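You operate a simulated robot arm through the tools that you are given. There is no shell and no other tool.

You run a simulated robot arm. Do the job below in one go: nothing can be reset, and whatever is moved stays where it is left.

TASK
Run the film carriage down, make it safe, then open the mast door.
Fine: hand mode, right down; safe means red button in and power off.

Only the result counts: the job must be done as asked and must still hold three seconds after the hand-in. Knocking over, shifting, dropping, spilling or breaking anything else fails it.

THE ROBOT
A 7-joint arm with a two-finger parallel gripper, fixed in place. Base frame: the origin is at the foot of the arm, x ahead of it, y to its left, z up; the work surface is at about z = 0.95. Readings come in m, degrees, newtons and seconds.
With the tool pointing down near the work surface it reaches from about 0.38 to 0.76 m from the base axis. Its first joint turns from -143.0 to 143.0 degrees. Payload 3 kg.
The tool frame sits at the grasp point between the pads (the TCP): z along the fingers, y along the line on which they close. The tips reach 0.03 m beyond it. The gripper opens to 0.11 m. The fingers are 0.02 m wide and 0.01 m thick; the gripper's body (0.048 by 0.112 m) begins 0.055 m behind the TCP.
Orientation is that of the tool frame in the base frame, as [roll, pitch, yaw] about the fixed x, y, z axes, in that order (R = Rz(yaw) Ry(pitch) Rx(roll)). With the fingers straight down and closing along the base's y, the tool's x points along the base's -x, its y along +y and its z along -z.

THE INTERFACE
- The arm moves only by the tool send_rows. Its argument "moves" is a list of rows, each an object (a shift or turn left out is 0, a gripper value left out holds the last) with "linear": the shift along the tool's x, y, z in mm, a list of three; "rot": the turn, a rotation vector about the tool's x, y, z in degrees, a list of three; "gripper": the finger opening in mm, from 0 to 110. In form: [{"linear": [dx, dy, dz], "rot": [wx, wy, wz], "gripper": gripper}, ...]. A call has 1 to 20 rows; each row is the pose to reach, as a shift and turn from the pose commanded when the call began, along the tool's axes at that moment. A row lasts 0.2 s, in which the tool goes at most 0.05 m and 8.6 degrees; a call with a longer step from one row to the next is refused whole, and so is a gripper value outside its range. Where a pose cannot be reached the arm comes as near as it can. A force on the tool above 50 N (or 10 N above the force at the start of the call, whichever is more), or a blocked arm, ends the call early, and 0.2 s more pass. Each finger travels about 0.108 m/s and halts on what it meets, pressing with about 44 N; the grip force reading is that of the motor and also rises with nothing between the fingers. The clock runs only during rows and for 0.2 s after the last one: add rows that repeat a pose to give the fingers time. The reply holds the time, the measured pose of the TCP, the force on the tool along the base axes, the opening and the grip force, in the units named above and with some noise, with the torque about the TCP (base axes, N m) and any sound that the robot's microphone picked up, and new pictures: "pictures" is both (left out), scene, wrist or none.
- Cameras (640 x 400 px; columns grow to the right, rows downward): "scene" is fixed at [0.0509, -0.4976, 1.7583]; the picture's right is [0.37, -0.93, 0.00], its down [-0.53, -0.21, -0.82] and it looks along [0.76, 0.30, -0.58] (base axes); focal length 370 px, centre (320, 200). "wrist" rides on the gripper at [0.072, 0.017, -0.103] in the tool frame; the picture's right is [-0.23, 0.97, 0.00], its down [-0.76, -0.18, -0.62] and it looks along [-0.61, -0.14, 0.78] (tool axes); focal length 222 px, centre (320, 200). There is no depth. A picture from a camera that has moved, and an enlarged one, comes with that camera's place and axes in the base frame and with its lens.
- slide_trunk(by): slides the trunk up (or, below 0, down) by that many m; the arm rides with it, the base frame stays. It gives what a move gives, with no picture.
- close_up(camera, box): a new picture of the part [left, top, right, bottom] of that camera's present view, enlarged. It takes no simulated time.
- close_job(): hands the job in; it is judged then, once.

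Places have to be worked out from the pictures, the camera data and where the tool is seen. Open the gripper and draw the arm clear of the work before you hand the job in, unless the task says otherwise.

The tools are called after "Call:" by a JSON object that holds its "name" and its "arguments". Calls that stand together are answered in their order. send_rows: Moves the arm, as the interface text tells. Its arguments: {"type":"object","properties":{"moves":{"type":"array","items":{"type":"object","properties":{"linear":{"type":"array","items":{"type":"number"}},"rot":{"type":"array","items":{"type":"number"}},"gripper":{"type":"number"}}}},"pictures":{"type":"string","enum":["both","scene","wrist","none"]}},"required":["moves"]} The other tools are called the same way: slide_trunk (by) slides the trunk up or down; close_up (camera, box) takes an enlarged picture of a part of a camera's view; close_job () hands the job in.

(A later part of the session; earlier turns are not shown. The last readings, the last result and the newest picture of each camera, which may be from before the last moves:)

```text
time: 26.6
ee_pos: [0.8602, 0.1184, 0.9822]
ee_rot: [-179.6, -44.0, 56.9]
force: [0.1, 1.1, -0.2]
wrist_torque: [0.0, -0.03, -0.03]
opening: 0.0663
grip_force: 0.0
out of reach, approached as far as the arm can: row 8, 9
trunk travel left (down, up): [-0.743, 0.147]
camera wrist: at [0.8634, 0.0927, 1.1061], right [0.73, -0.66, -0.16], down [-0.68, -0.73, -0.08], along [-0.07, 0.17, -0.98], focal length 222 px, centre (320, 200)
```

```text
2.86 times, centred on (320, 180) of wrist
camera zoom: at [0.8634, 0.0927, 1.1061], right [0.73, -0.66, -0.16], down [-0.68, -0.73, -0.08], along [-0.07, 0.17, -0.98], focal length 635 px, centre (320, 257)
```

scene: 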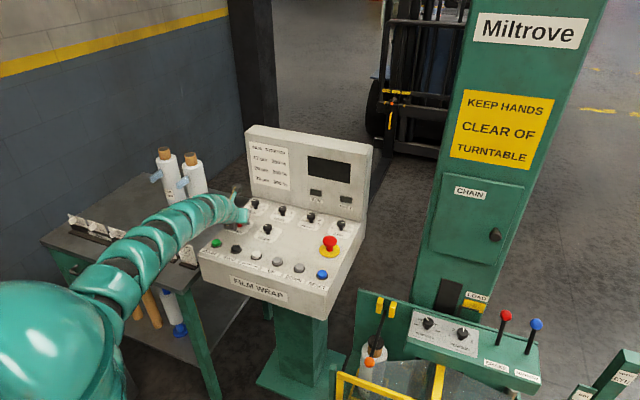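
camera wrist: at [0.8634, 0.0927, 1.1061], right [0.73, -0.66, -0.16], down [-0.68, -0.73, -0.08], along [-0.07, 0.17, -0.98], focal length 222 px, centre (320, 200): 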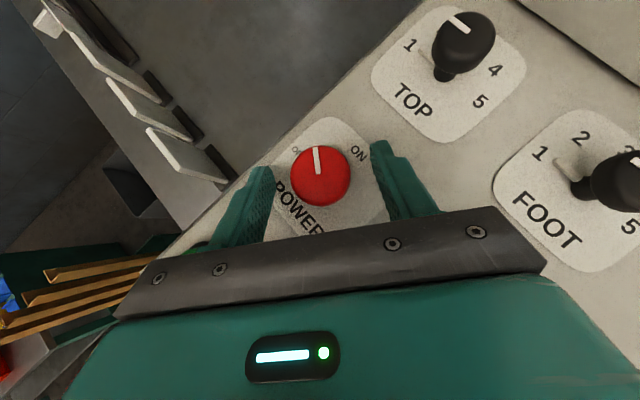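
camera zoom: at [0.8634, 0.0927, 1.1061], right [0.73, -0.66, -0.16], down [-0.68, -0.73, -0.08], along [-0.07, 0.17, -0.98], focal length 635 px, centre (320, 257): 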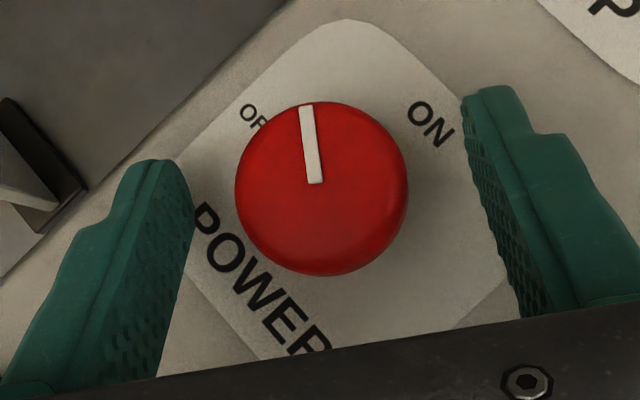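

The pointer is now about halfway, at 40–45°. I'll recentre on the cap axis (0.864, 0.123), grip at azimuth 50° and turn another 36°.

Call:
{"name": "send_rows", "arguments": {"moves": [{"linear": [4.3, 1, 4.2], "rot": [-4.9, 0, 5]}, {"linear": [4.3, 1, 4.2], "rot": [-4.9, 0, 5]}, {"linear": [4.3, 1, 4.2], "rot": [-4.9, 0, 5], "gripper": 24}, {"linear": [4.3, 1, 4.2], "rot": [-4.9, 0, 5]}, {"linear": [4.3, 1, 4.2], "rot": [-4.9, 0, 5]}, {"linear": [4.3, 1, 4.2], "rot": [-7.4, 0, 7.6]}, {"linear": [4.3, 1, 4.2], "rot": [-9.9, 0, 10.2]}, {"linear": [4.3, 1, 4.2], "rot": [-12.4, 0, 12.8]}, {"linear": [4.3, 1, 4.2], "rot": [-14.9, 0, 15.4]}, {"linear": [4.3, 1, 4.2], "rot": [-17.4, 0, 18]}, {"linear": [4.3, 1, 4.2], "rot": [-19.9, 0, 20.6]}, {"linear": [4.3, 1, 4.2], "rot": [-22.4, 0, 23.2]}, {"linear": [4.3, 1, 4.2], "rot": [-24.9, 0, 25.8]}, {"linear": [4.3, 1, 4.2], "rot": [-27.4, 0, 28.4]}, {"linear": [4.3, 1, 4.2], "rot": [-29.9, 0, 31]}]}}

Call:
{"name": "close_up", "arguments": {"camera": "wrist", "box": [220, 110, 420, 250]}}

Call:
{"name": "close_up", "arguments": {"camera": "scene", "box": [240, 120, 380, 220]}}

```text
time: 29.8
ee_pos: [0.8633, 0.1244, 0.9824]
ee_rot: [-179.5, -43.9, 17.4]
force: [-18.2, 3.1, -13.4]
wrist_torque: [0.24, -0.41, 0.04]
opening: 0.0351
grip_force: 45.4
out of reach, approached as far as the arm can: row 15
trunk travel left (down, up): [-0.743, 0.147]
camera wrist: at [0.8497, 0.1019, 1.1057], right [0.14, -0.98, -0.16], down [-0.99, -0.13, -0.08], along [0.05, 0.17, -0.98], focal length 222 px, centre (320, 200)
```

scene: 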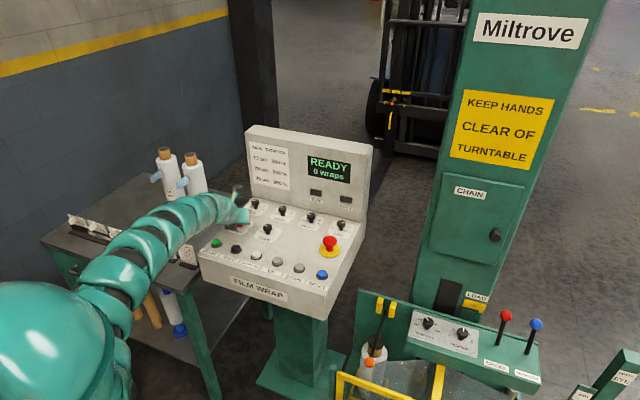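
wrist: 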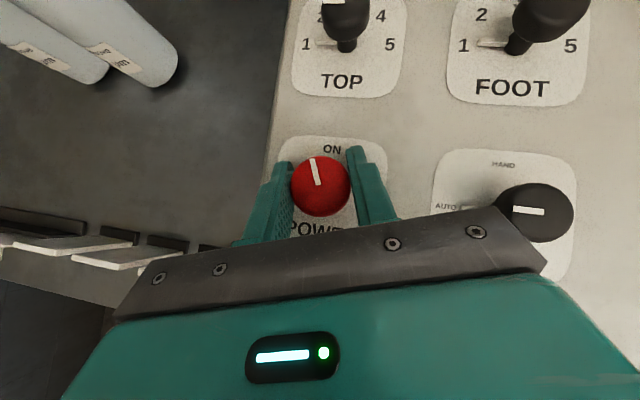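

```text
2.86 times, centred on (320, 180) of wrist
camera zoom: at [0.8497, 0.1019, 1.1057], right [0.14, -0.98, -0.16], down [-0.99, -0.13, -0.08], along [0.05, 0.17, -0.98], focal length 635 px, centre (320, 257)
```

zoom: 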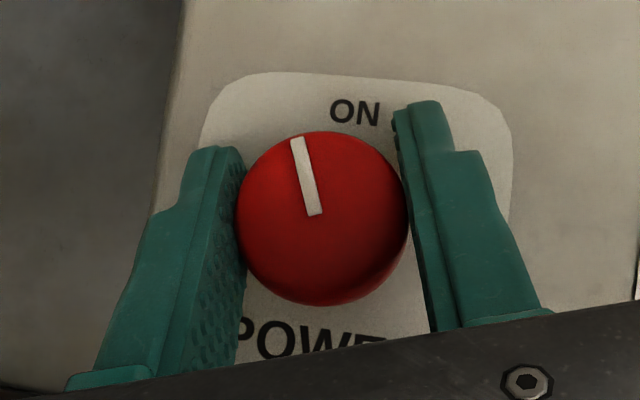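

```text
4.00 times, centred on (310, 170) of scene
camera zoom: at [0.0509, -0.4976, 1.7583], right [0.37, -0.93, 0.0], down [-0.53, -0.21, -0.82], along [0.76, 0.3, -0.58], focal length 1479 px, centre (360, 320)
```

zoom: 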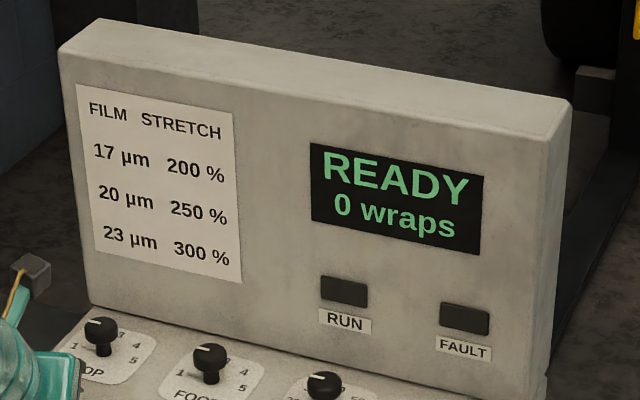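

The display shows READY, so power is ON. Next is MODE at about (0.864, 0.0135): I'll release, rise 70 mm, and swing over it with azimuth about 55°.

Call:
{"name": "send_rows", "arguments": {"moves": [{"gripper": 66}, {"gripper": 66}, {"linear": [24.3, 0, -25.2]}, {"linear": [48.6, 0, -50.4]}, {"linear": [44.6, 18, -54.2], "rot": [4.4, 0, -4.6]}, {"linear": [40.6, 36, -58], "rot": [8.8, 0, -9.1]}, {"linear": [36.6, 54, -61.9], "rot": [13.2, 0, -13.7]}, {"linear": [32.7, 71, -65.7], "rot": [17.6, 0, -18.3]}, {"linear": [28.7, 89, -69.6], "rot": [22, 0, -22.8]}, {"linear": [24.7, 106, -73.4], "rot": [26.4, 0, -27.4]}, {"linear": [24.7, 106, -73.4], "rot": [26.4, 0, -27.4]}]}}

```text
time: 32.2
ee_pos: [0.8667, 0.0112, 1.0513]
ee_rot: [-179.4, -44.1, 55.4]
force: [-0.1, 0.5, -1.2]
wrist_torque: [-0.01, -0.01, 0.01]
opening: 0.0658
grip_force: 0.1
trunk travel left (down, up): [-0.743, 0.147]
camera wrist: at [0.8681, -0.0145, 1.1754], right [0.71, -0.68, -0.16], down [-0.7, -0.71, -0.08], along [-0.06, 0.17, -0.98], focal length 222 px, centre (320, 200)
```

scene: 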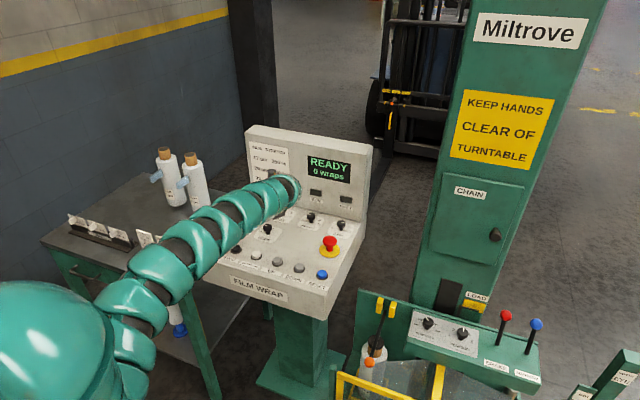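
wrist: 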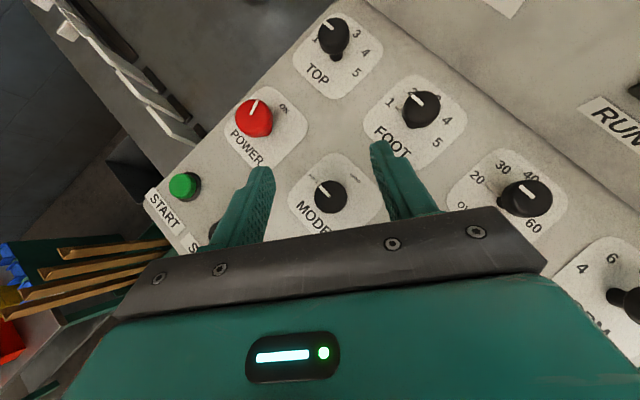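

MODE is centred between the fingers, so I'll descend 68 mm and grip.

Call:
{"name": "send_rows", "arguments": {"moves": [{"linear": [-15.5, -1, 16.5]}, {"linear": [-31, -1, 33]}, {"linear": [-46.5, -1, 49.7]}, {"linear": [-46.5, -1, 49.7]}, {"linear": [-46.5, -1, 49.7], "gripper": 20}, {"linear": [-46.5, -1, 49.7]}, {"linear": [-46.5, -1, 49.7]}], "pictures": "none"}}

Call:
{"name": "close_up", "arguments": {"camera": "wrist", "box": [220, 110, 420, 250]}}

```text
time: 33.8
ee_pos: [0.864, 0.0135, 0.9827]
ee_rot: [-179.5, -44.1, 55.3]
force: [-4.2, 2.1, 1.8]
wrist_torque: [0.26, -0.04, -0.03]
opening: 0.0292
grip_force: 44.7
trunk travel left (down, up): [-0.743, 0.147]
```

```text
2.86 times, centred on (320, 180) of wrist
camera zoom: at [0.8668, -0.0129, 1.1069], right [0.71, -0.68, -0.16], down [-0.7, -0.71, -0.08], along [-0.06, 0.17, -0.98], focal length 635 px, centre (320, 257)
```

zoom: 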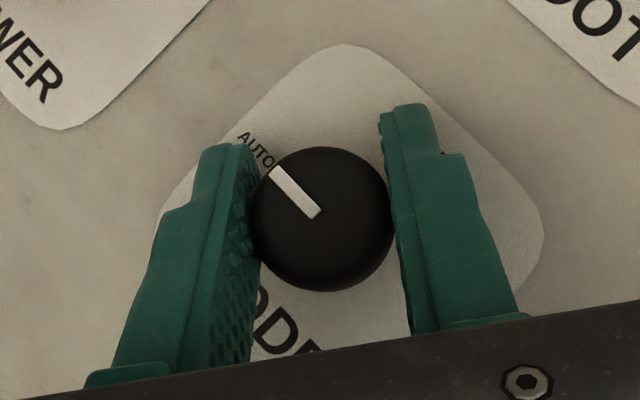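

Gripped at 29 mm with the cap axis on the TCP. I'll turn clockwise slowly, 60° in this call.

Call:
{"name": "send_rows", "arguments": {"moves": [{"rot": [-2.78, 0, 2.87]}, {"rot": [-5.56, 0, 5.74]}, {"rot": [-8.34, 0, 8.61]}, {"rot": [-11.12, 0, 11.48]}, {"rot": [-13.9, 0, 14.35]}, {"rot": [-16.68, 0, 17.22]}, {"rot": [-19.46, 0, 20.09]}, {"rot": [-22.24, 0, 22.96]}, {"rot": [-25.02, 0, 25.83]}, {"rot": [-27.8, 0, 28.7]}, {"rot": [-30.58, 0, 31.57]}, {"rot": [-33.36, 0, 34.44]}, {"rot": [-36.14, 0, 37.31]}, {"rot": [-38.92, 0, 40.18]}, {"rot": [-41.7, 0, 43.05]}]}}

Call:
{"name": "close_up", "arguments": {"camera": "wrist", "box": [220, 110, 420, 250]}}

```text
time: 37.0
ee_pos: [0.8632, 0.0145, 0.9827]
ee_rot: [-179.9, -43.7, -4.3]
force: [-23.8, 10.9, -16.3]
wrist_torque: [0.15, 0.31, -0.01]
opening: 0.0294
grip_force: 44.9
trunk travel left (down, up): [-0.743, 0.147]
camera wrist: at [0.8421, -0.0004, 1.1072], right [-0.23, -0.96, -0.16], down [-0.97, 0.25, -0.08], along [0.11, 0.14, -0.98], focal length 222 px, centre (320, 200)
```

scene: 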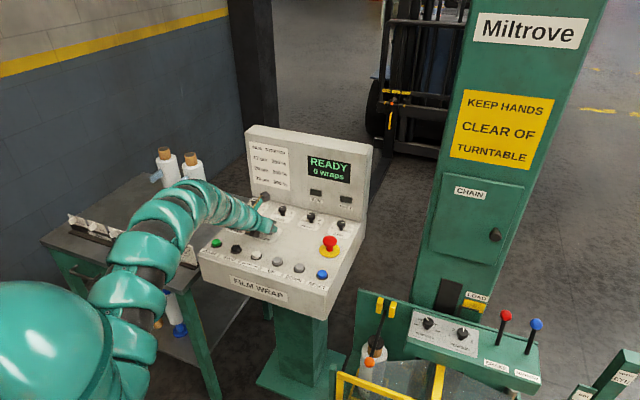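
wrist: 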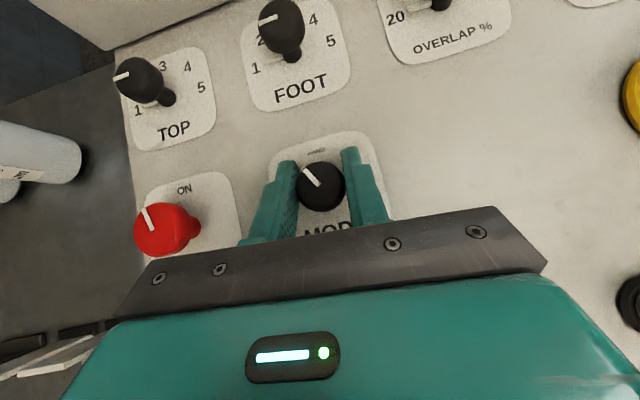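

```text
2.86 times, centred on (320, 180) of wrist
camera zoom: at [0.8421, -0.0004, 1.1072], right [-0.23, -0.96, -0.16], down [-0.97, 0.25, -0.08], along [0.11, 0.14, -0.98], focal length 635 px, centre (320, 257)
```

zoom: 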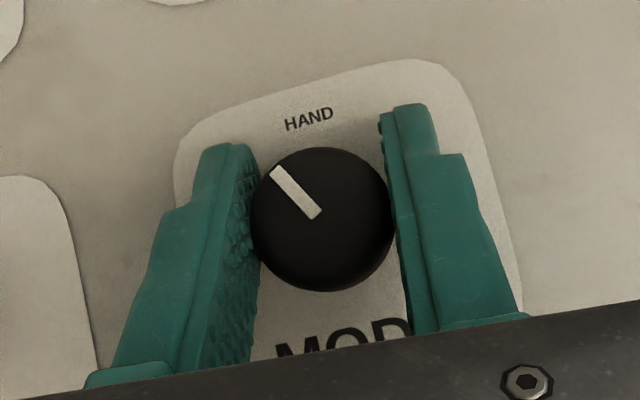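

60° done and following well, with some side load building up. I'll regrip: open, swing back 40°, close, and then turn 34°.

Call:
{"name": "send_rows", "arguments": {"moves": [{"gripper": 62}, {"gripper": 62}, {"rot": [5.56, 0, -5.74]}, {"rot": [11.1, 0, -11.5]}, {"rot": [16.7, 0, -17.2]}, {"rot": [22.2, 0, -23]}, {"rot": [27.8, 0, -28.7]}, {"rot": [27.8, 0, -28.7]}], "pictures": "none"}}

Call:
{"name": "close_up", "arguments": {"camera": "wrist", "box": [220, 110, 420, 250]}}

```text
time: 38.8
ee_pos: [0.8649, 0.0138, 0.9831]
ee_rot: [-179.5, -43.9, 35.6]
force: [0.9, 0.1, -0.2]
wrist_torque: [-0.02, -0.01, 0.02]
opening: 0.0618
grip_force: 0.1
trunk travel left (down, up): [-0.743, 0.147]
```

```text
2.86 times, centred on (320, 180) of wrist
camera zoom: at [0.8587, -0.0126, 1.1075], right [0.44, -0.88, -0.16], down [-0.9, -0.43, -0.08], along [0.0, 0.18, -0.98], focal length 635 px, centre (320, 257)
```

zoom: 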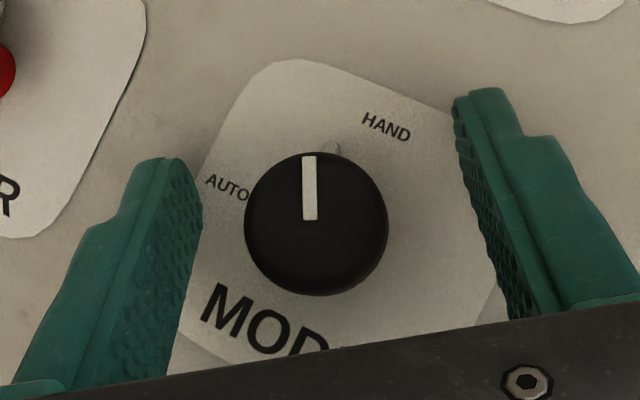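

The pointer is about 35° short of HAND. Closing again and turning the rest.

Call:
{"name": "send_rows", "arguments": {"moves": [{"gripper": 20}, {"gripper": 20}, {"gripper": 20}, {"rot": [-2.78, 0, 2.87]}, {"rot": [-5.56, 0, 5.74]}, {"rot": [-8.34, 0, 8.61]}, {"rot": [-11.12, 0, 11.48]}, {"rot": [-13.9, 0, 14.35]}, {"rot": [-16.68, 0, 17.22]}, {"rot": [-19.46, 0, 20.09]}, {"rot": [-22.24, 0, 22.96]}, {"rot": [-25.02, 0, 25.83]}, {"rot": [-26.5, 0, 27.3]}]}}

Call:
{"name": "close_up", "arguments": {"camera": "wrist", "box": [220, 110, 420, 250]}}

Call:
{"name": "close_up", "arguments": {"camera": "scene", "box": [240, 120, 380, 220]}}

```text
time: 41.6
ee_pos: [0.864, 0.0149, 0.9831]
ee_rot: [-179.8, -43.8, -2.3]
force: [-5.9, 11.6, -2.1]
wrist_torque: [0.11, 0.11, 0.51]
opening: 0.0293
grip_force: 44.9
trunk travel left (down, up): [-0.743, 0.147]
camera wrist: at [0.8438, -0.0012, 1.1071], right [-0.2, -0.97, -0.16], down [-0.97, 0.22, -0.08], along [0.11, 0.14, -0.98], focal length 222 px, centre (320, 200)
```

scene: 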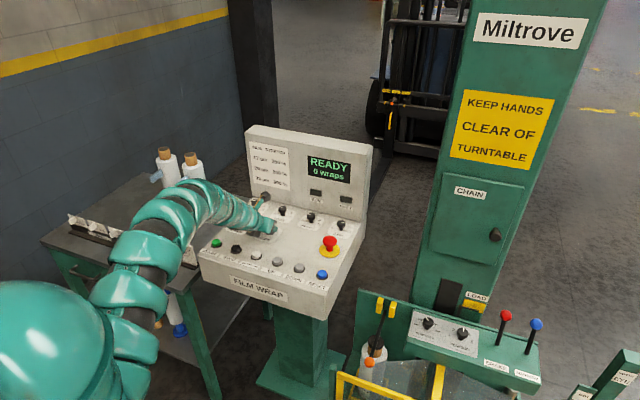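
wrist: 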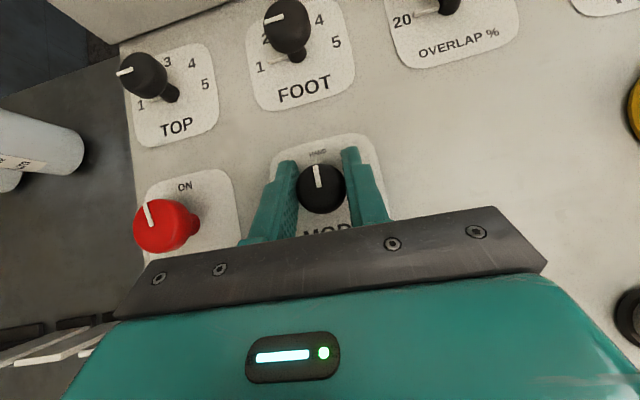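

```text
2.86 times, centred on (320, 180) of wrist
camera zoom: at [0.8438, -0.0012, 1.1071], right [-0.2, -0.97, -0.16], down [-0.97, 0.22, -0.08], along [0.11, 0.14, -0.98], focal length 635 px, centre (320, 257)
```

zoom: 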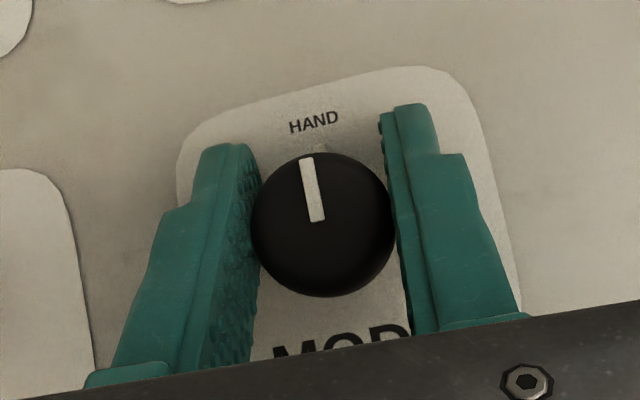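

```text
4.00 times, centred on (310, 170) of scene
camera zoom: at [0.0509, -0.4976, 1.7583], right [0.37, -0.93, 0.0], down [-0.53, -0.21, -0.82], along [0.76, 0.3, -0.58], focal length 1479 px, centre (360, 320)
```

zoom: 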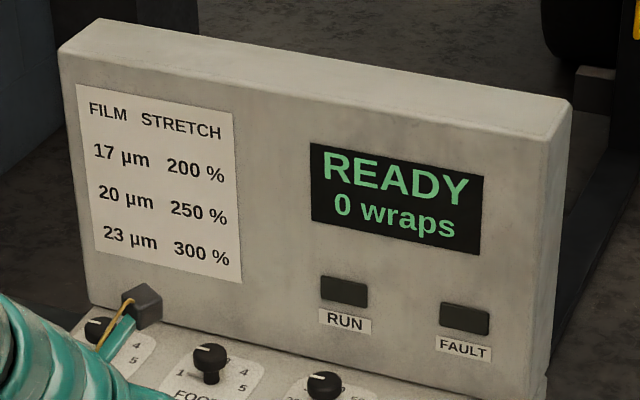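

The pointer now points at HAND, and the rise in torque suggests the stop. I'll release, rise, and move over the DOWN button, estimated at (0.755, -0.154), to look straight down at it.

Call:
{"name": "send_rows", "arguments": {"moves": [{"gripper": 62}, {"gripper": 62}, {"linear": [24.3, 0, -25.2]}, {"linear": [48.5, 0, -50.4]}, {"linear": [32, 35, -66]}, {"linear": [16, 69, -82]}, {"linear": [0, 104, -97], "gripper": 0}, {"linear": [-16, 138, -113]}, {"linear": [-33, 172, -129], "rot": [1.5, 0, -1.5]}, {"linear": [-33, 172, -129], "rot": [1.5, 0, -1.5]}]}}

```text
time: 43.8
ee_pos: [0.8626, -0.1177, 1.0258]
ee_rot: [178.8, -43.7, -0.3]
force: [0.6, 0.4, -0.3]
wrist_torque: [0.0, 0.02, -0.04]
opening: 0.0002
grip_force: 38.0
out of reach, approached as far as the arm can: row 5, 6, 7, 8, 9, 10
trunk travel left (down, up): [-0.743, 0.147]
camera wrist: at [0.8419, -0.1321, 1.1489], right [-0.18, -0.97, -0.14], down [-0.98, 0.2, -0.08], along [0.1, 0.13, -0.99], focal length 222 px, centre (320, 200)
```

scene: 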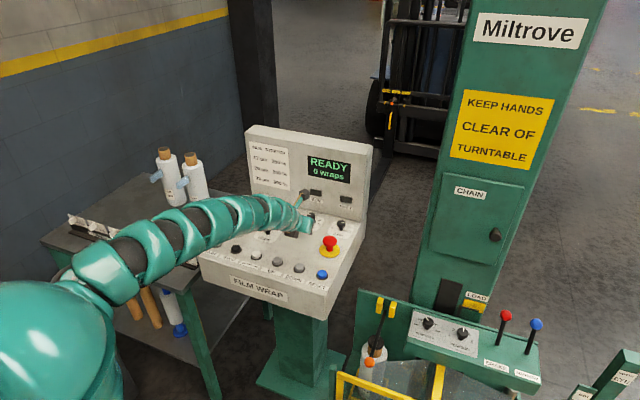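
wrist: 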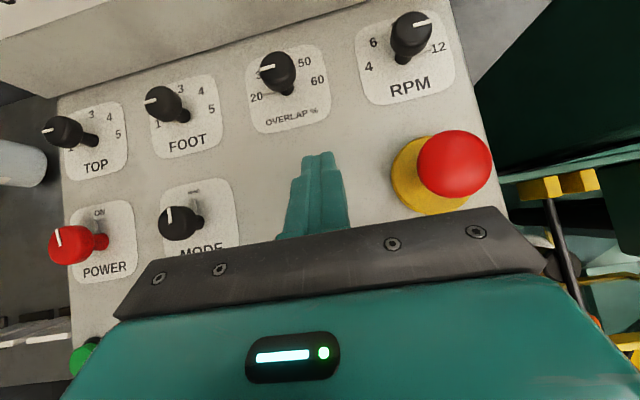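

At this tilt the arm cannot fold back that far. I'll rise and reduce the tilt to about 14° while retracting toward the button row.

Call:
{"name": "send_rows", "arguments": {"moves": [{"linear": [28, 0, -29]}, {"linear": [16, 7, -45], "rot": [0, -6, 0]}, {"linear": [4, 14, -62], "rot": [0, -12, 0]}, {"linear": [-8, 21, -79], "rot": [0, -18, 0]}, {"linear": [-20, 28, -95], "rot": [0, -24, 0]}, {"linear": [-31, 36, -112], "rot": [0, -30, 0]}, {"linear": [-31, 36, -112], "rot": [0, -30, 0]}]}}

```text
time: 45.4
ee_pos: [0.773, -0.1512, 1.079]
ee_rot: [-179.7, -13.4, -0.3]
force: [0.8, -0.5, 0.0]
wrist_torque: [-0.01, -0.01, -0.01]
opening: 0.0
grip_force: 37.7
out of reach, approached as far as the arm can: row 1, 2, 3, 4, 5, 6, 7
trunk travel left (down, up): [-0.743, 0.147]
camera wrist: at [0.8182, -0.1683, 1.1951], right [-0.22, -0.97, -0.06], down [-0.89, 0.18, 0.43], along [-0.41, 0.15, -0.9], focal length 222 px, centre (320, 200)
```

scene: 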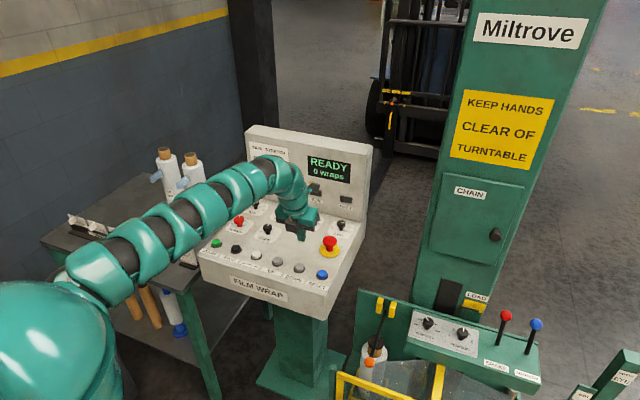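
wrist: 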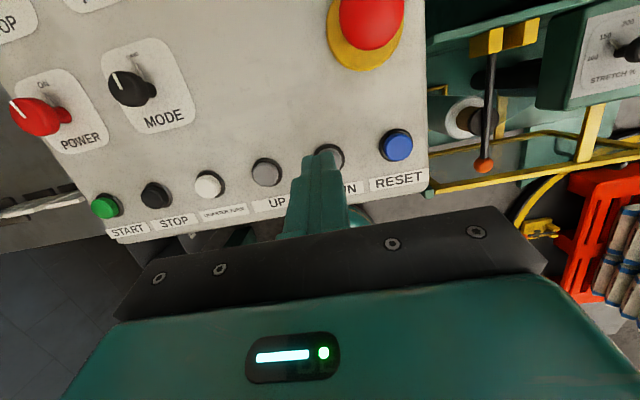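

DOWN interpolates to about (0.7565, -0.149) between UP and RESET. The closed fingertips are roughly above it; I'll shift back 16 mm and come down to about 18 mm above the button.

Call:
{"name": "send_rows", "arguments": {"moves": [{"linear": [-16, -2, -4]}, {"linear": [-22, -2, 20]}, {"linear": [-28, -2, 45]}, {"linear": [-33, -2, 69]}, {"linear": [-33, -2, 69]}]}}

Call:
{"name": "close_up", "arguments": {"camera": "scene", "box": [250, 210, 360, 300]}}

```text
time: 46.6
ee_pos: [0.7655, -0.1493, 1.0016]
ee_rot: [-179.8, -13.7, -0.1]
force: [0.3, -0.4, -0.7]
wrist_torque: [0.01, -0.01, 0.0]
opening: 0.0001
grip_force: 38.3
out of reach, approached as far as the arm can: row 1, 2, 3, 4, 5
trunk travel left (down, up): [-0.743, 0.147]
camera wrist: at [0.8111, -0.1659, 1.1176], right [-0.22, -0.97, -0.06], down [-0.89, 0.18, 0.43], along [-0.4, 0.15, -0.9], focal length 222 px, centre (320, 200)
```

scene: 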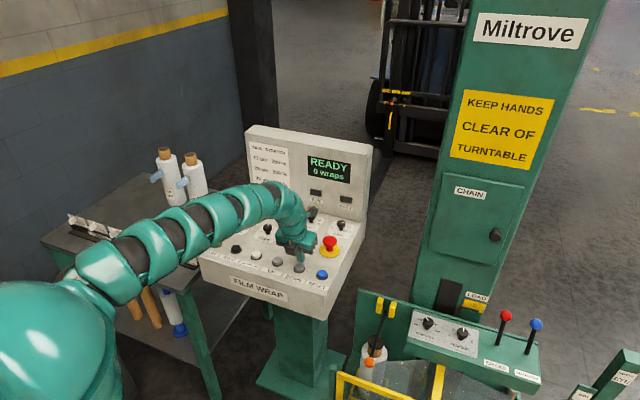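
wrist: 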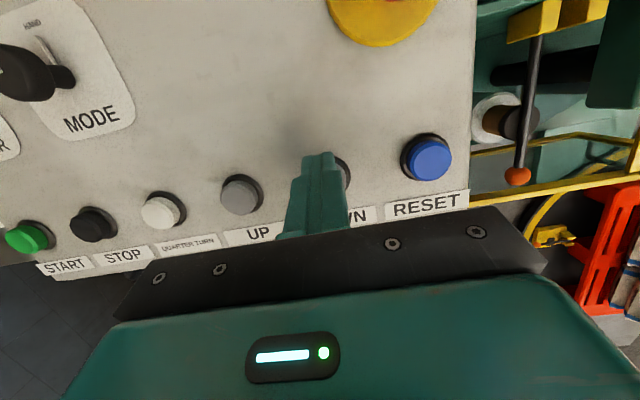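

```text
4.44 times, centred on (305, 255) of scene
camera zoom: at [0.0509, -0.4976, 1.7583], right [0.37, -0.93, 0.0], down [-0.53, -0.21, -0.82], along [0.76, 0.3, -0.58], focal length 1643 px, centre (387, -44)
```

zoom: 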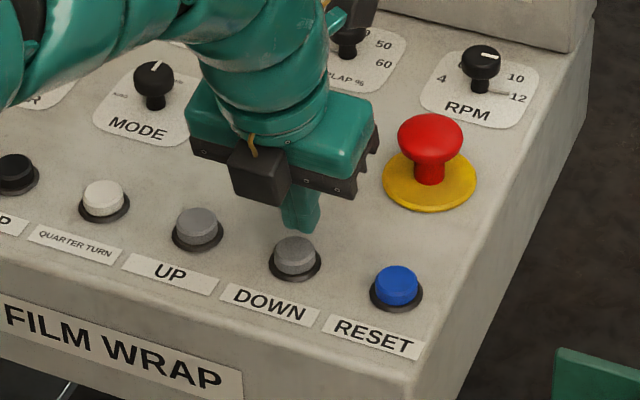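

The fingertip is about 15 mm behind the button, and the arm can't come nearer at this tilt. I'll bring the tool fully vertical, which lets it come back over the button.

Call:
{"name": "send_rows", "arguments": {"moves": [{"linear": [-3, 0, -6], "rot": [0, -6, 0]}, {"linear": [-6.4, 0, -12], "rot": [0, -13.7, 0]}, {"linear": [-6.4, 0, -12], "rot": [0, -13.7, 0]}]}}

Call:
{"name": "close_up", "arguments": {"camera": "scene", "box": [250, 210, 360, 300]}}

```text
time: 47.4
ee_pos: [0.7539, -0.1507, 1.0117]
ee_rot: [-179.9, 0.0, -0.2]
force: [-0.3, 0.8, -0.2]
wrist_torque: [-0.01, 0.02, -0.02]
opening: 0.0001
grip_force: 37.3
out of reach, approached as far as the arm can: row 2, 3
trunk travel left (down, up): [-0.743, 0.147]
heard: click
camera wrist: at [0.8249, -0.1681, 1.1136], right [-0.23, -0.97, 0.0], down [-0.76, 0.18, 0.62], along [-0.61, 0.14, -0.78], focal length 222 px, centre (320, 200)
```

scene: 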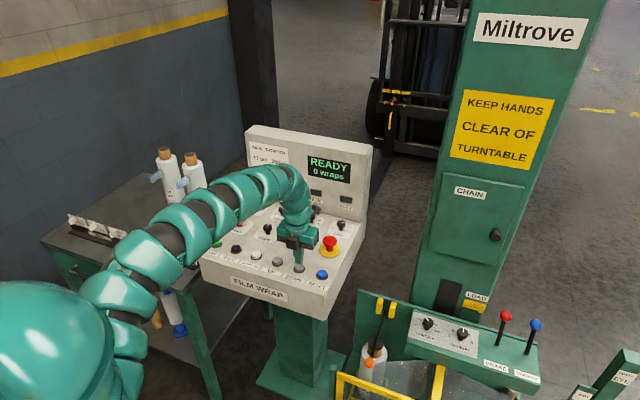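
wrist: 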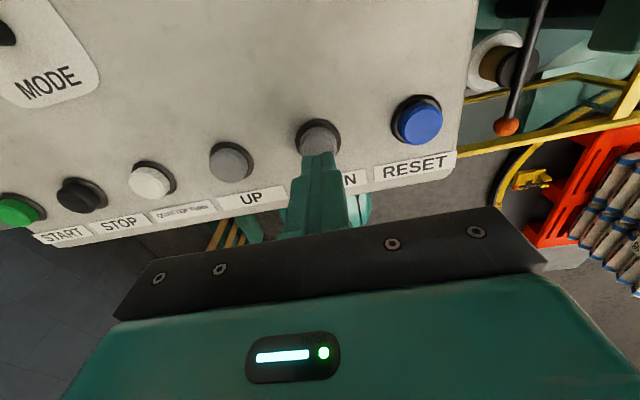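

```text
4.44 times, centred on (305, 255) of scene
camera zoom: at [0.0509, -0.4976, 1.7583], right [0.37, -0.93, 0.0], down [-0.53, -0.21, -0.82], along [0.76, 0.3, -0.58], focal length 1643 px, centre (387, -44)
```

zoom: 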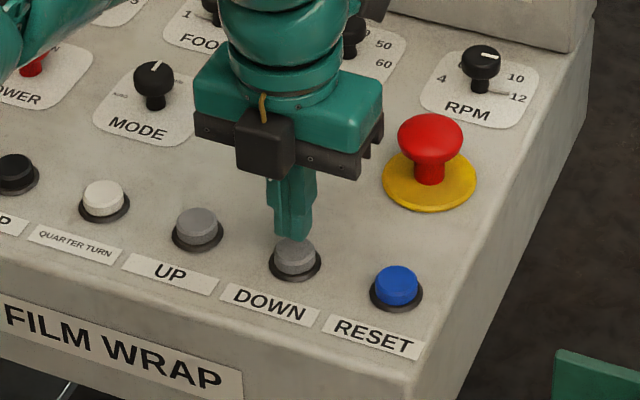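

There was a click that I didn't intend. Before anything else I'll check the knobs, the display and the carriage.

Call:
{"name": "close_up", "arguments": {"camera": "scene", "box": [340, 270, 640, 400]}}

Call:
{"name": "close_up", "arguments": {"camera": "scene", "box": [200, 120, 380, 240]}}

Call:
{"name": "close_up", "arguments": {"camera": "wrist", "box": [240, 80, 460, 230]}}

```text
2.13 times, centred on (490, 335) of scene
camera zoom: at [0.0509, -0.4976, 1.7583], right [0.37, -0.93, 0.0], down [-0.53, -0.21, -0.82], along [0.76, 0.3, -0.58], focal length 789 px, centre (-43, -88)
```

zoom: 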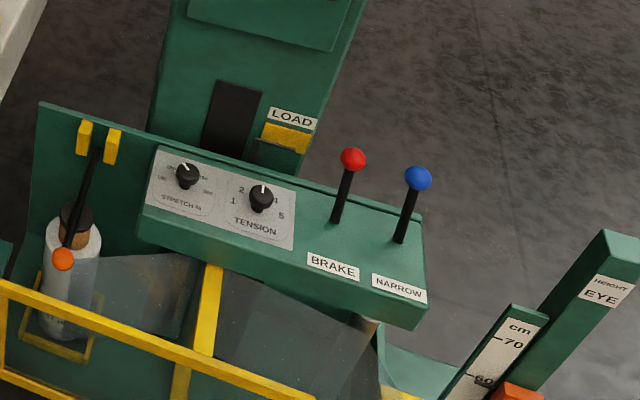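

```text
3.33 times, centred on (290, 180) of scene
camera zoom: at [0.0509, -0.4976, 1.7583], right [0.37, -0.93, 0.0], down [-0.53, -0.21, -0.82], along [0.76, 0.3, -0.58], focal length 1232 px, centre (420, 267)
```

zoom: 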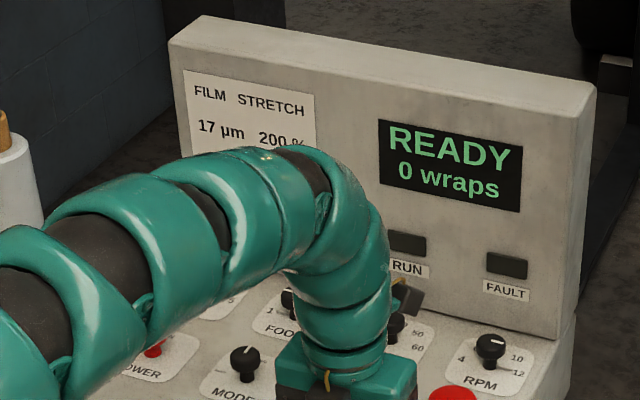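

```text
2.67 times, centred on (350, 155) of wrist
camera zoom: at [0.8249, -0.1681, 1.1136], right [-0.23, -0.97, 0.0], down [-0.76, 0.18, 0.62], along [-0.61, 0.14, -0.78], focal length 592 px, centre (240, 320)
```

zoom: 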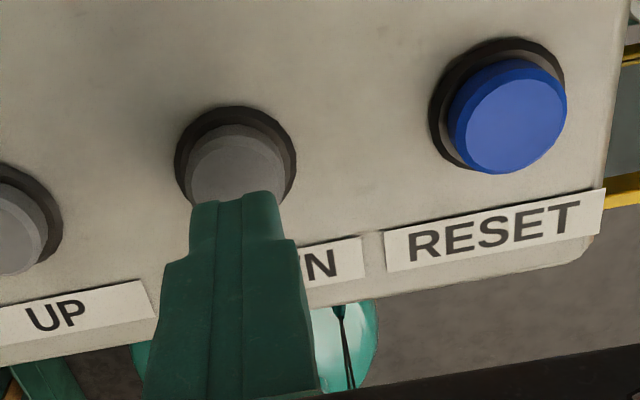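

Nothing has visibly changed: READY, MODE on HAND, carriage in place. The fingertip now stands over DOWN, so I'll press down in small steps and watch the force.

Call:
{"name": "send_rows", "arguments": {"moves": [{"linear": [2, 1, 8]}, {"linear": [2, 1, 14]}, {"linear": [2, 1, 18]}, {"linear": [2, 1, 21]}, {"linear": [2, 1, 24]}]}}

Call:
{"name": "close_up", "arguments": {"camera": "scene", "box": [250, 210, 360, 300]}}

```text
time: 48.6
ee_pos: [0.7482, -0.1584, 0.9949]
ee_rot: [-179.8, -0.2, -0.2]
force: [0.2, -0.4, 0.9]
wrist_torque: [-0.03, -0.02, 0.04]
opening: 0.0002
grip_force: 37.6
out of reach, approached as far as the arm can: row 1, 2, 3, 4, 5
trunk travel left (down, up): [-0.743, 0.147]
camera wrist: at [0.8196, -0.1766, 1.0965], right [-0.23, -0.97, 0.0], down [-0.76, 0.18, 0.62], along [-0.6, 0.15, -0.78], focal length 222 px, centre (320, 200)
```

scene: 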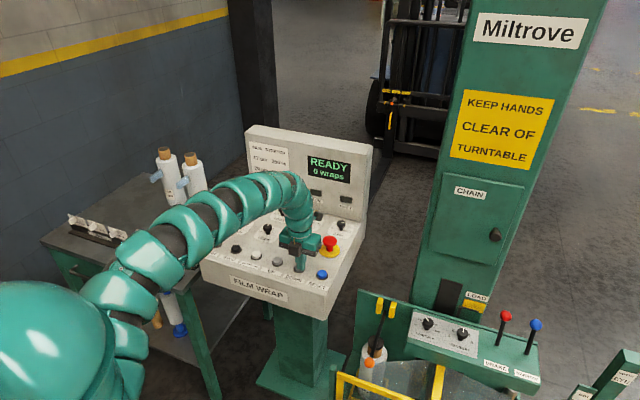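
wrist: 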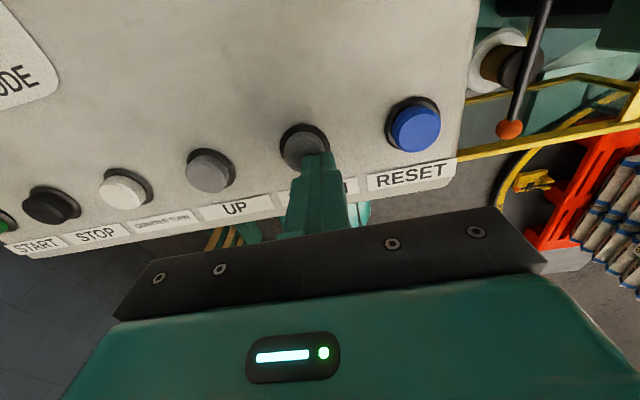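

```text
4.44 times, centred on (305, 255) of scene
camera zoom: at [0.0509, -0.4976, 1.7583], right [0.37, -0.93, 0.0], down [-0.53, -0.21, -0.82], along [0.76, 0.3, -0.58], focal length 1643 px, centre (387, -44)
```

zoom: 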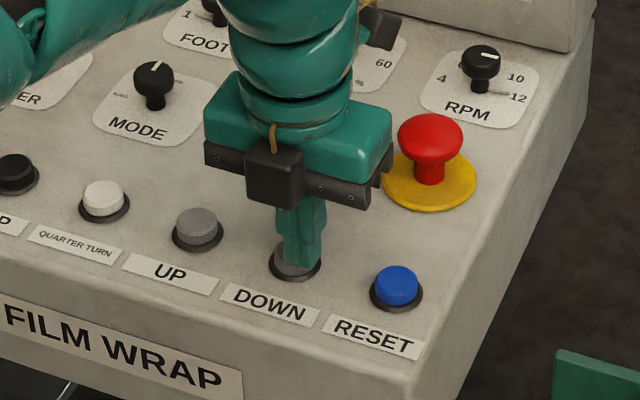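

The arm drifted off toward y -0.158 because this posture is at a limit. I'll rise off, turn the hand to azimuth about 48° (which worked well at the knobs), and then check for margin.

Call:
{"name": "send_rows", "arguments": {"moves": [{"linear": [0, 0, -20]}, {"linear": [0, 0, -50]}, {"linear": [0, 0, -50], "rot": [0, 0, -8]}, {"linear": [0, 0, -50], "rot": [0, 0, -16]}, {"linear": [0, 0, -50], "rot": [0, 0, -24]}, {"linear": [0, 0, -50], "rot": [0, 0, -32]}, {"linear": [0, 0, -50], "rot": [0, 0, -40]}, {"linear": [0, 0, -50], "rot": [0, 0, -48]}, {"linear": [0, 0, -50], "rot": [0, 0, -48]}]}}

```text
time: 50.6
ee_pos: [0.7486, -0.1595, 1.0432]
ee_rot: [-179.9, -0.2, 47.8]
force: [-0.4, 0.1, 0.0]
wrist_torque: [0.02, -0.01, 0.01]
opening: 0.0002
grip_force: 37.5
trunk travel left (down, up): [-0.743, 0.147]
camera wrist: at [0.8084, -0.1167, 1.1458], right [0.57, -0.82, 0.0], down [-0.64, -0.45, 0.62], along [-0.51, -0.35, -0.78], focal length 222 px, centre (320, 200)
```

scene: 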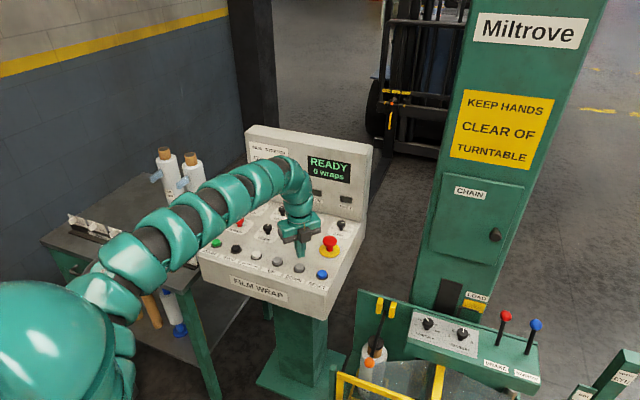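
wrist: 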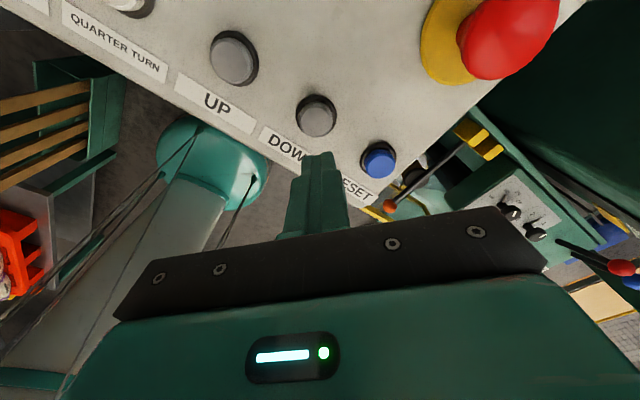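

No limit flags at this azimuth. DOWN is at about (0.757, -0.149), so I'll shift 13 mm onto it and descend to just above it.

Call:
{"name": "send_rows", "arguments": {"moves": [{"linear": [12.8, -0.7, 0]}, {"linear": [12.8, -0.7, 20]}, {"linear": [12.8, -0.7, 40]}, {"linear": [12.8, -0.7, 40]}]}}

Call:
{"name": "close_up", "arguments": {"camera": "scene", "box": [250, 210, 360, 300]}}

```text
time: 51.6
ee_pos: [0.7484, -0.1554, 1.0004]
ee_rot: [-179.9, -0.2, 47.8]
force: [-0.6, -0.2, 0.4]
wrist_torque: [0.01, -0.01, 0.01]
opening: 0.0
grip_force: 37.4
out of reach, approached as far as the arm can: row 3, 4
trunk travel left (down, up): [-0.743, 0.147]
camera wrist: at [0.8094, -0.1122, 1.1035], right [0.57, -0.82, 0.0], down [-0.64, -0.45, 0.62], along [-0.51, -0.35, -0.78], focal length 222 px, centre (320, 200)
```

scene: 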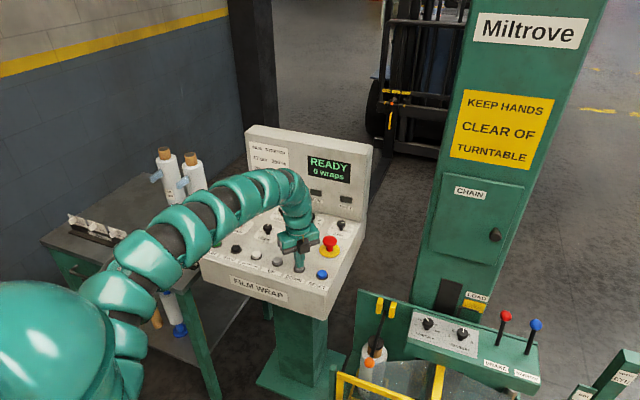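
wrist: 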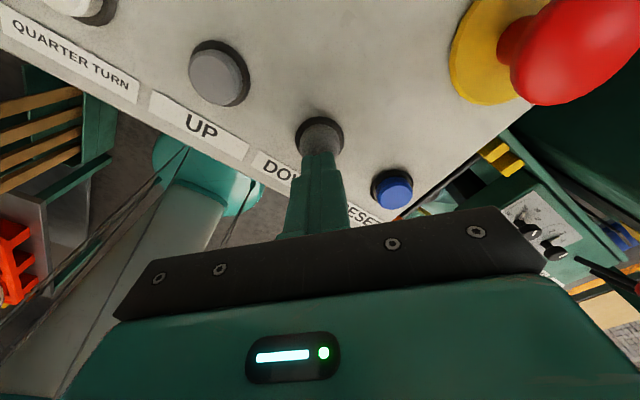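

```text
4.44 times, centred on (305, 255) of scene
camera zoom: at [0.0509, -0.4976, 1.7583], right [0.37, -0.93, 0.0], down [-0.53, -0.21, -0.82], along [0.76, 0.3, -0.58], focal length 1643 px, centre (387, -44)
```

zoom: 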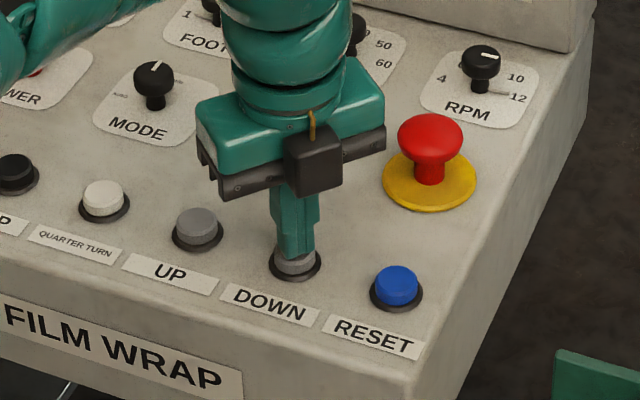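

The vertical tool is at its true reach limit here. Tilting 25° along azimuth 48° brings the wrist back, so I'll do that a little above the button.

Call:
{"name": "send_rows", "arguments": {"moves": [{"linear": [3, 1, -8], "rot": [0, 6, 0]}, {"linear": [6.6, 2.2, -12], "rot": [0, 12, 0]}, {"linear": [6.6, 2.2, -12], "rot": [0, 18, 0]}, {"linear": [6.6, 2.2, -12], "rot": [0, 25, 0]}, {"linear": [6.6, 2.2, -12], "rot": [0, 25, 0]}]}}

Call:
{"name": "close_up", "arguments": {"camera": "scene", "box": [250, 210, 360, 300]}}

```text
time: 52.8
ee_pos: [0.7413, -0.1381, 1.0071]
ee_rot: [177.4, -7.7, 47.7]
force: [0.5, -1.2, 0.9]
wrist_torque: [0.05, 0.03, 0.0]
opening: 0.0002
grip_force: 37.5
out of reach, approached as far as the arm can: row 1, 2, 3, 4, 5
trunk travel left (down, up): [-0.743, 0.147]
camera wrist: at [0.7887, -0.1045, 1.1191], right [0.56, -0.83, 0.01], down [-0.71, -0.48, 0.51], along [-0.41, -0.3, -0.86], focal length 222 px, centre (320, 200)
```

scene: 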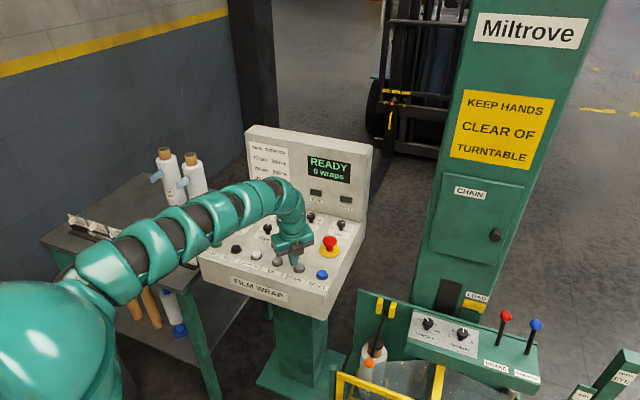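
wrist: 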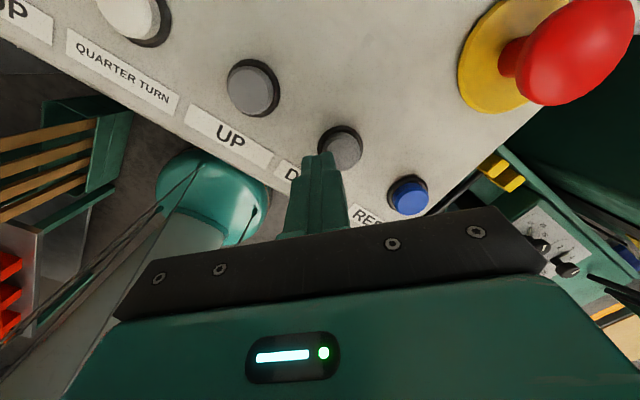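

```text
4.44 times, centred on (305, 255) of scene
camera zoom: at [0.0509, -0.4976, 1.7583], right [0.37, -0.93, 0.0], down [-0.53, -0.21, -0.82], along [0.76, 0.3, -0.58], focal length 1643 px, centre (387, -44)
```

zoom: 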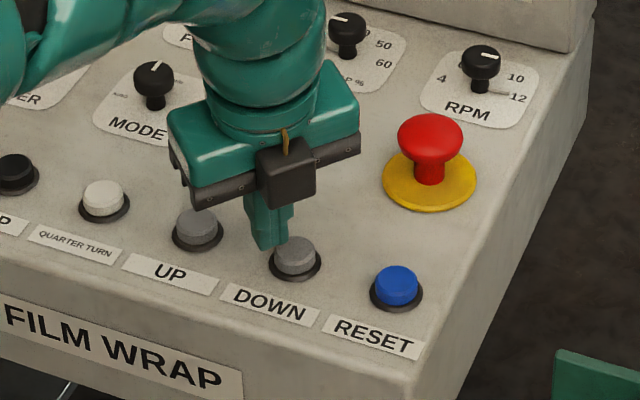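

The arm looks nearly straight, so it cannot fold inward from here. I'll lift up and pull well back toward the base so the elbow bends, and then approach the button from that side.

Call:
{"name": "send_rows", "arguments": {"moves": [{"linear": [5, 0, -40]}, {"linear": [11, 0, -80]}, {"linear": [16, 0, -119]}, {"linear": [-9, -28, -122]}, {"linear": [-34, -56, -126]}, {"linear": [-59, -84, -129]}, {"linear": [-84, -111, -133]}, {"linear": [-84, -111, -133]}]}}

```text
time: 54.6
ee_pos: [0.7379, -0.1335, 1.1329]
ee_rot: [177.5, -7.3, 47.8]
force: [0.4, 0.6, 0.0]
wrist_torque: [0.0, 0.01, -0.01]
opening: 0.0
grip_force: 37.4
out of reach, approached as far as the arm can: row 1, 2, 4, 5, 6, 7, 8
trunk travel left (down, up): [-0.743, 0.147]
camera wrist: at [0.7863, -0.0975, 1.2439], right [0.56, -0.83, 0.01], down [-0.71, -0.48, 0.51], along [-0.42, -0.3, -0.86], focal length 222 px, centre (320, 200)
```

scene: 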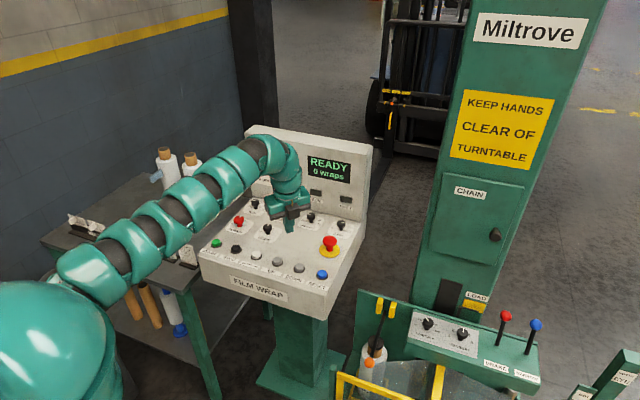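
wrist: 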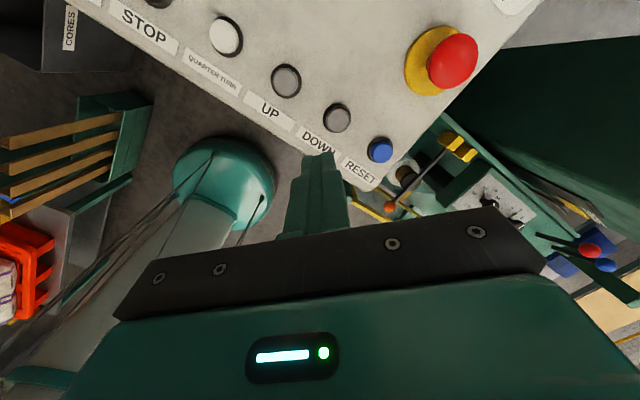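

It still won't retract, which looks like a wrist joint limit from the flip rather than plain reach. At this safe height I'll unwind the hand about its own axis, back toward the starting orientation.

Call:
{"name": "send_rows", "arguments": {"moves": [{"rot": [0, 0, -8]}, {"rot": [0, 0, -16]}, {"rot": [0, 0, -24]}, {"rot": [0, 0, -32]}, {"rot": [0, 0, -40]}, {"rot": [0, 0, -48]}, {"rot": [0, 0, -56]}, {"rot": [0, 0, -64]}, {"rot": [0, 0, -72]}, {"rot": [0, 0, -80]}, {"rot": [0, 0, -88]}, {"rot": [0, 0, -96]}, {"rot": [0, 0, -104]}, {"rot": [0, 0, -112]}, {"rot": [0, 0, -120]}, {"rot": [0, 0, -128]}, {"rot": [0, 0, -132]}]}}

```text
time: 58.2
ee_pos: [0.7387, -0.1103, 1.1264]
ee_rot: [174.2, 5.3, 158.0]
force: [-0.2, 0.6, 0.2]
wrist_torque: [0.02, -0.01, 0.0]
opening: 0.0001
grip_force: 37.0
out of reach, approached as far as the arm can: row 3, 4, 5, 6, 7, 8, 9, 10, 11, 12, 13, 14, 15, 16, 17
trunk travel left (down, up): [-0.743, 0.147]
camera wrist: at [0.6649, -0.0732, 1.2223], right [0.56, 0.82, 0.12], down [0.56, -0.48, 0.67], along [0.61, -0.31, -0.73], focal length 222 px, centre (320, 200)
```

scene: 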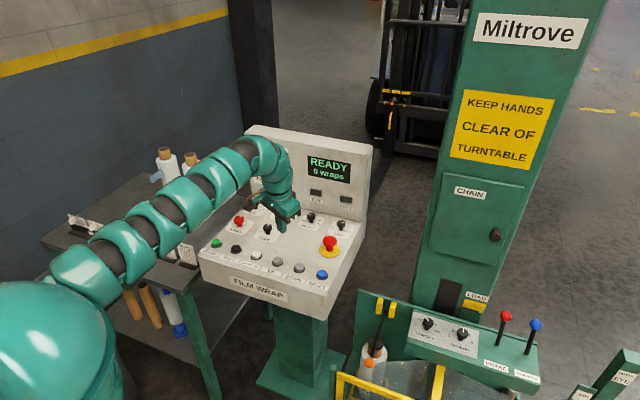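
wrist: 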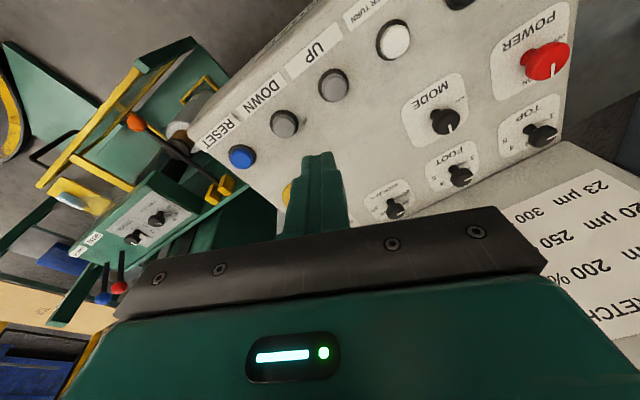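

The hand is nearly unwound, with the camera again on the robot side. I'll test retracting 120 mm toward the base while rising 50 mm.

Call:
{"name": "send_rows", "arguments": {"moves": [{"linear": [26, -10, -16]}, {"linear": [53, -20, -32]}, {"linear": [79, -30, -48]}, {"linear": [106, -39, -64]}, {"linear": [106, -39, -64]}], "pictures": "scene"}}

```text
time: 59.4
ee_pos: [0.7139, -0.0881, 1.1978]
ee_rot: [174.4, 5.3, 157.9]
force: [-0.4, -0.6, -0.5]
wrist_torque: [0.03, 0.01, 0.0]
opening: 0.0
grip_force: 37.9
out of reach, approached as far as the arm can: row 1, 2, 3, 4, 5
trunk travel left (down, up): [-0.743, 0.147]
```

scene: 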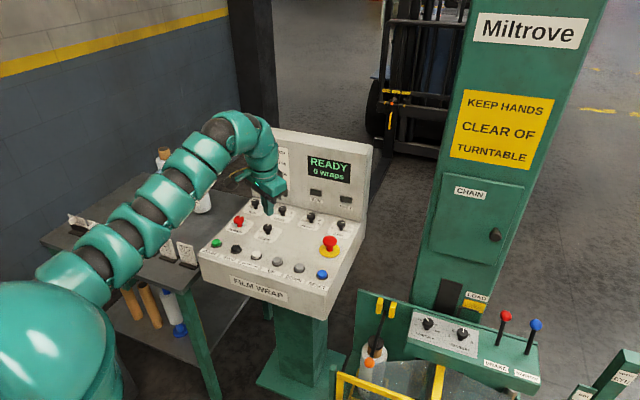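

The arm slides along a sphere, so the elbow is straight. At the start, tilting the hand forward bent it properly, so I'll repeat that: rotate to the plain 40° forward tilt with the TCP held in place.

Call:
{"name": "send_rows", "arguments": {"moves": [{"rot": [-0.6, -6.6, -4.5]}, {"rot": [-1.2, -13.3, -8.9]}, {"rot": [-1.8, -19.9, -13.4]}, {"rot": [-2.4, -26.6, -17.8]}, {"rot": [-3, -33.2, -22.3]}, {"rot": [-3, -33.2, -22.3]}]}}

```text
time: 60.8
ee_pos: [0.8086, 0.0263, 1.2039]
ee_rot: [179.1, 38.8, 173.2]
force: [-0.4, -0.1, 0.6]
wrist_torque: [0.01, 0.01, 0.0]
opening: 0.0
grip_force: 37.2
out of reach, approached as far as the arm can: row 1, 2, 3, 4, 5, 6
trunk travel left (down, up): [-0.743, 0.147]
camera wrist: at [0.6888, 0.0564, 1.2378], right [0.28, 0.95, 0.15], down [0.18, -0.21, 0.96], along [0.94, -0.24, -0.23], focal length 222 px, centre (320, 200)
```

scene: 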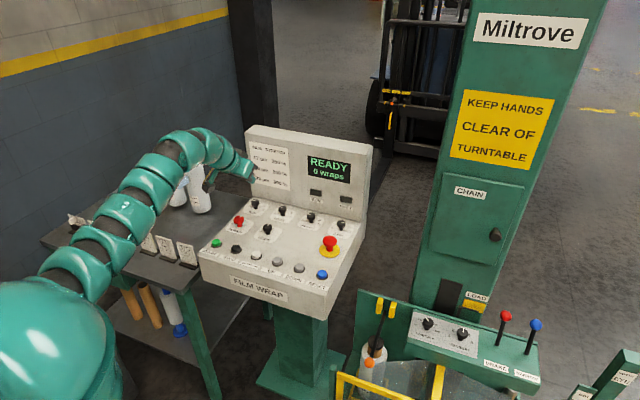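
wrist: 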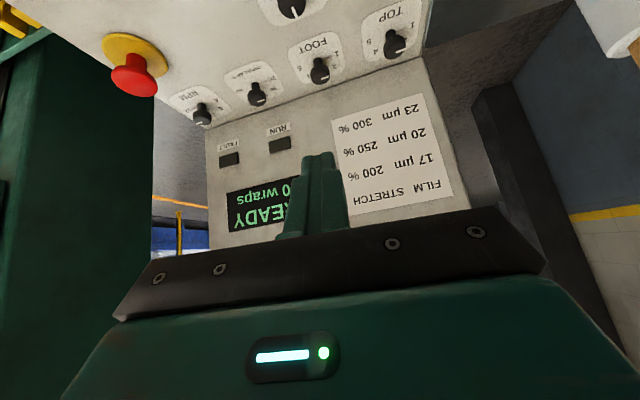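

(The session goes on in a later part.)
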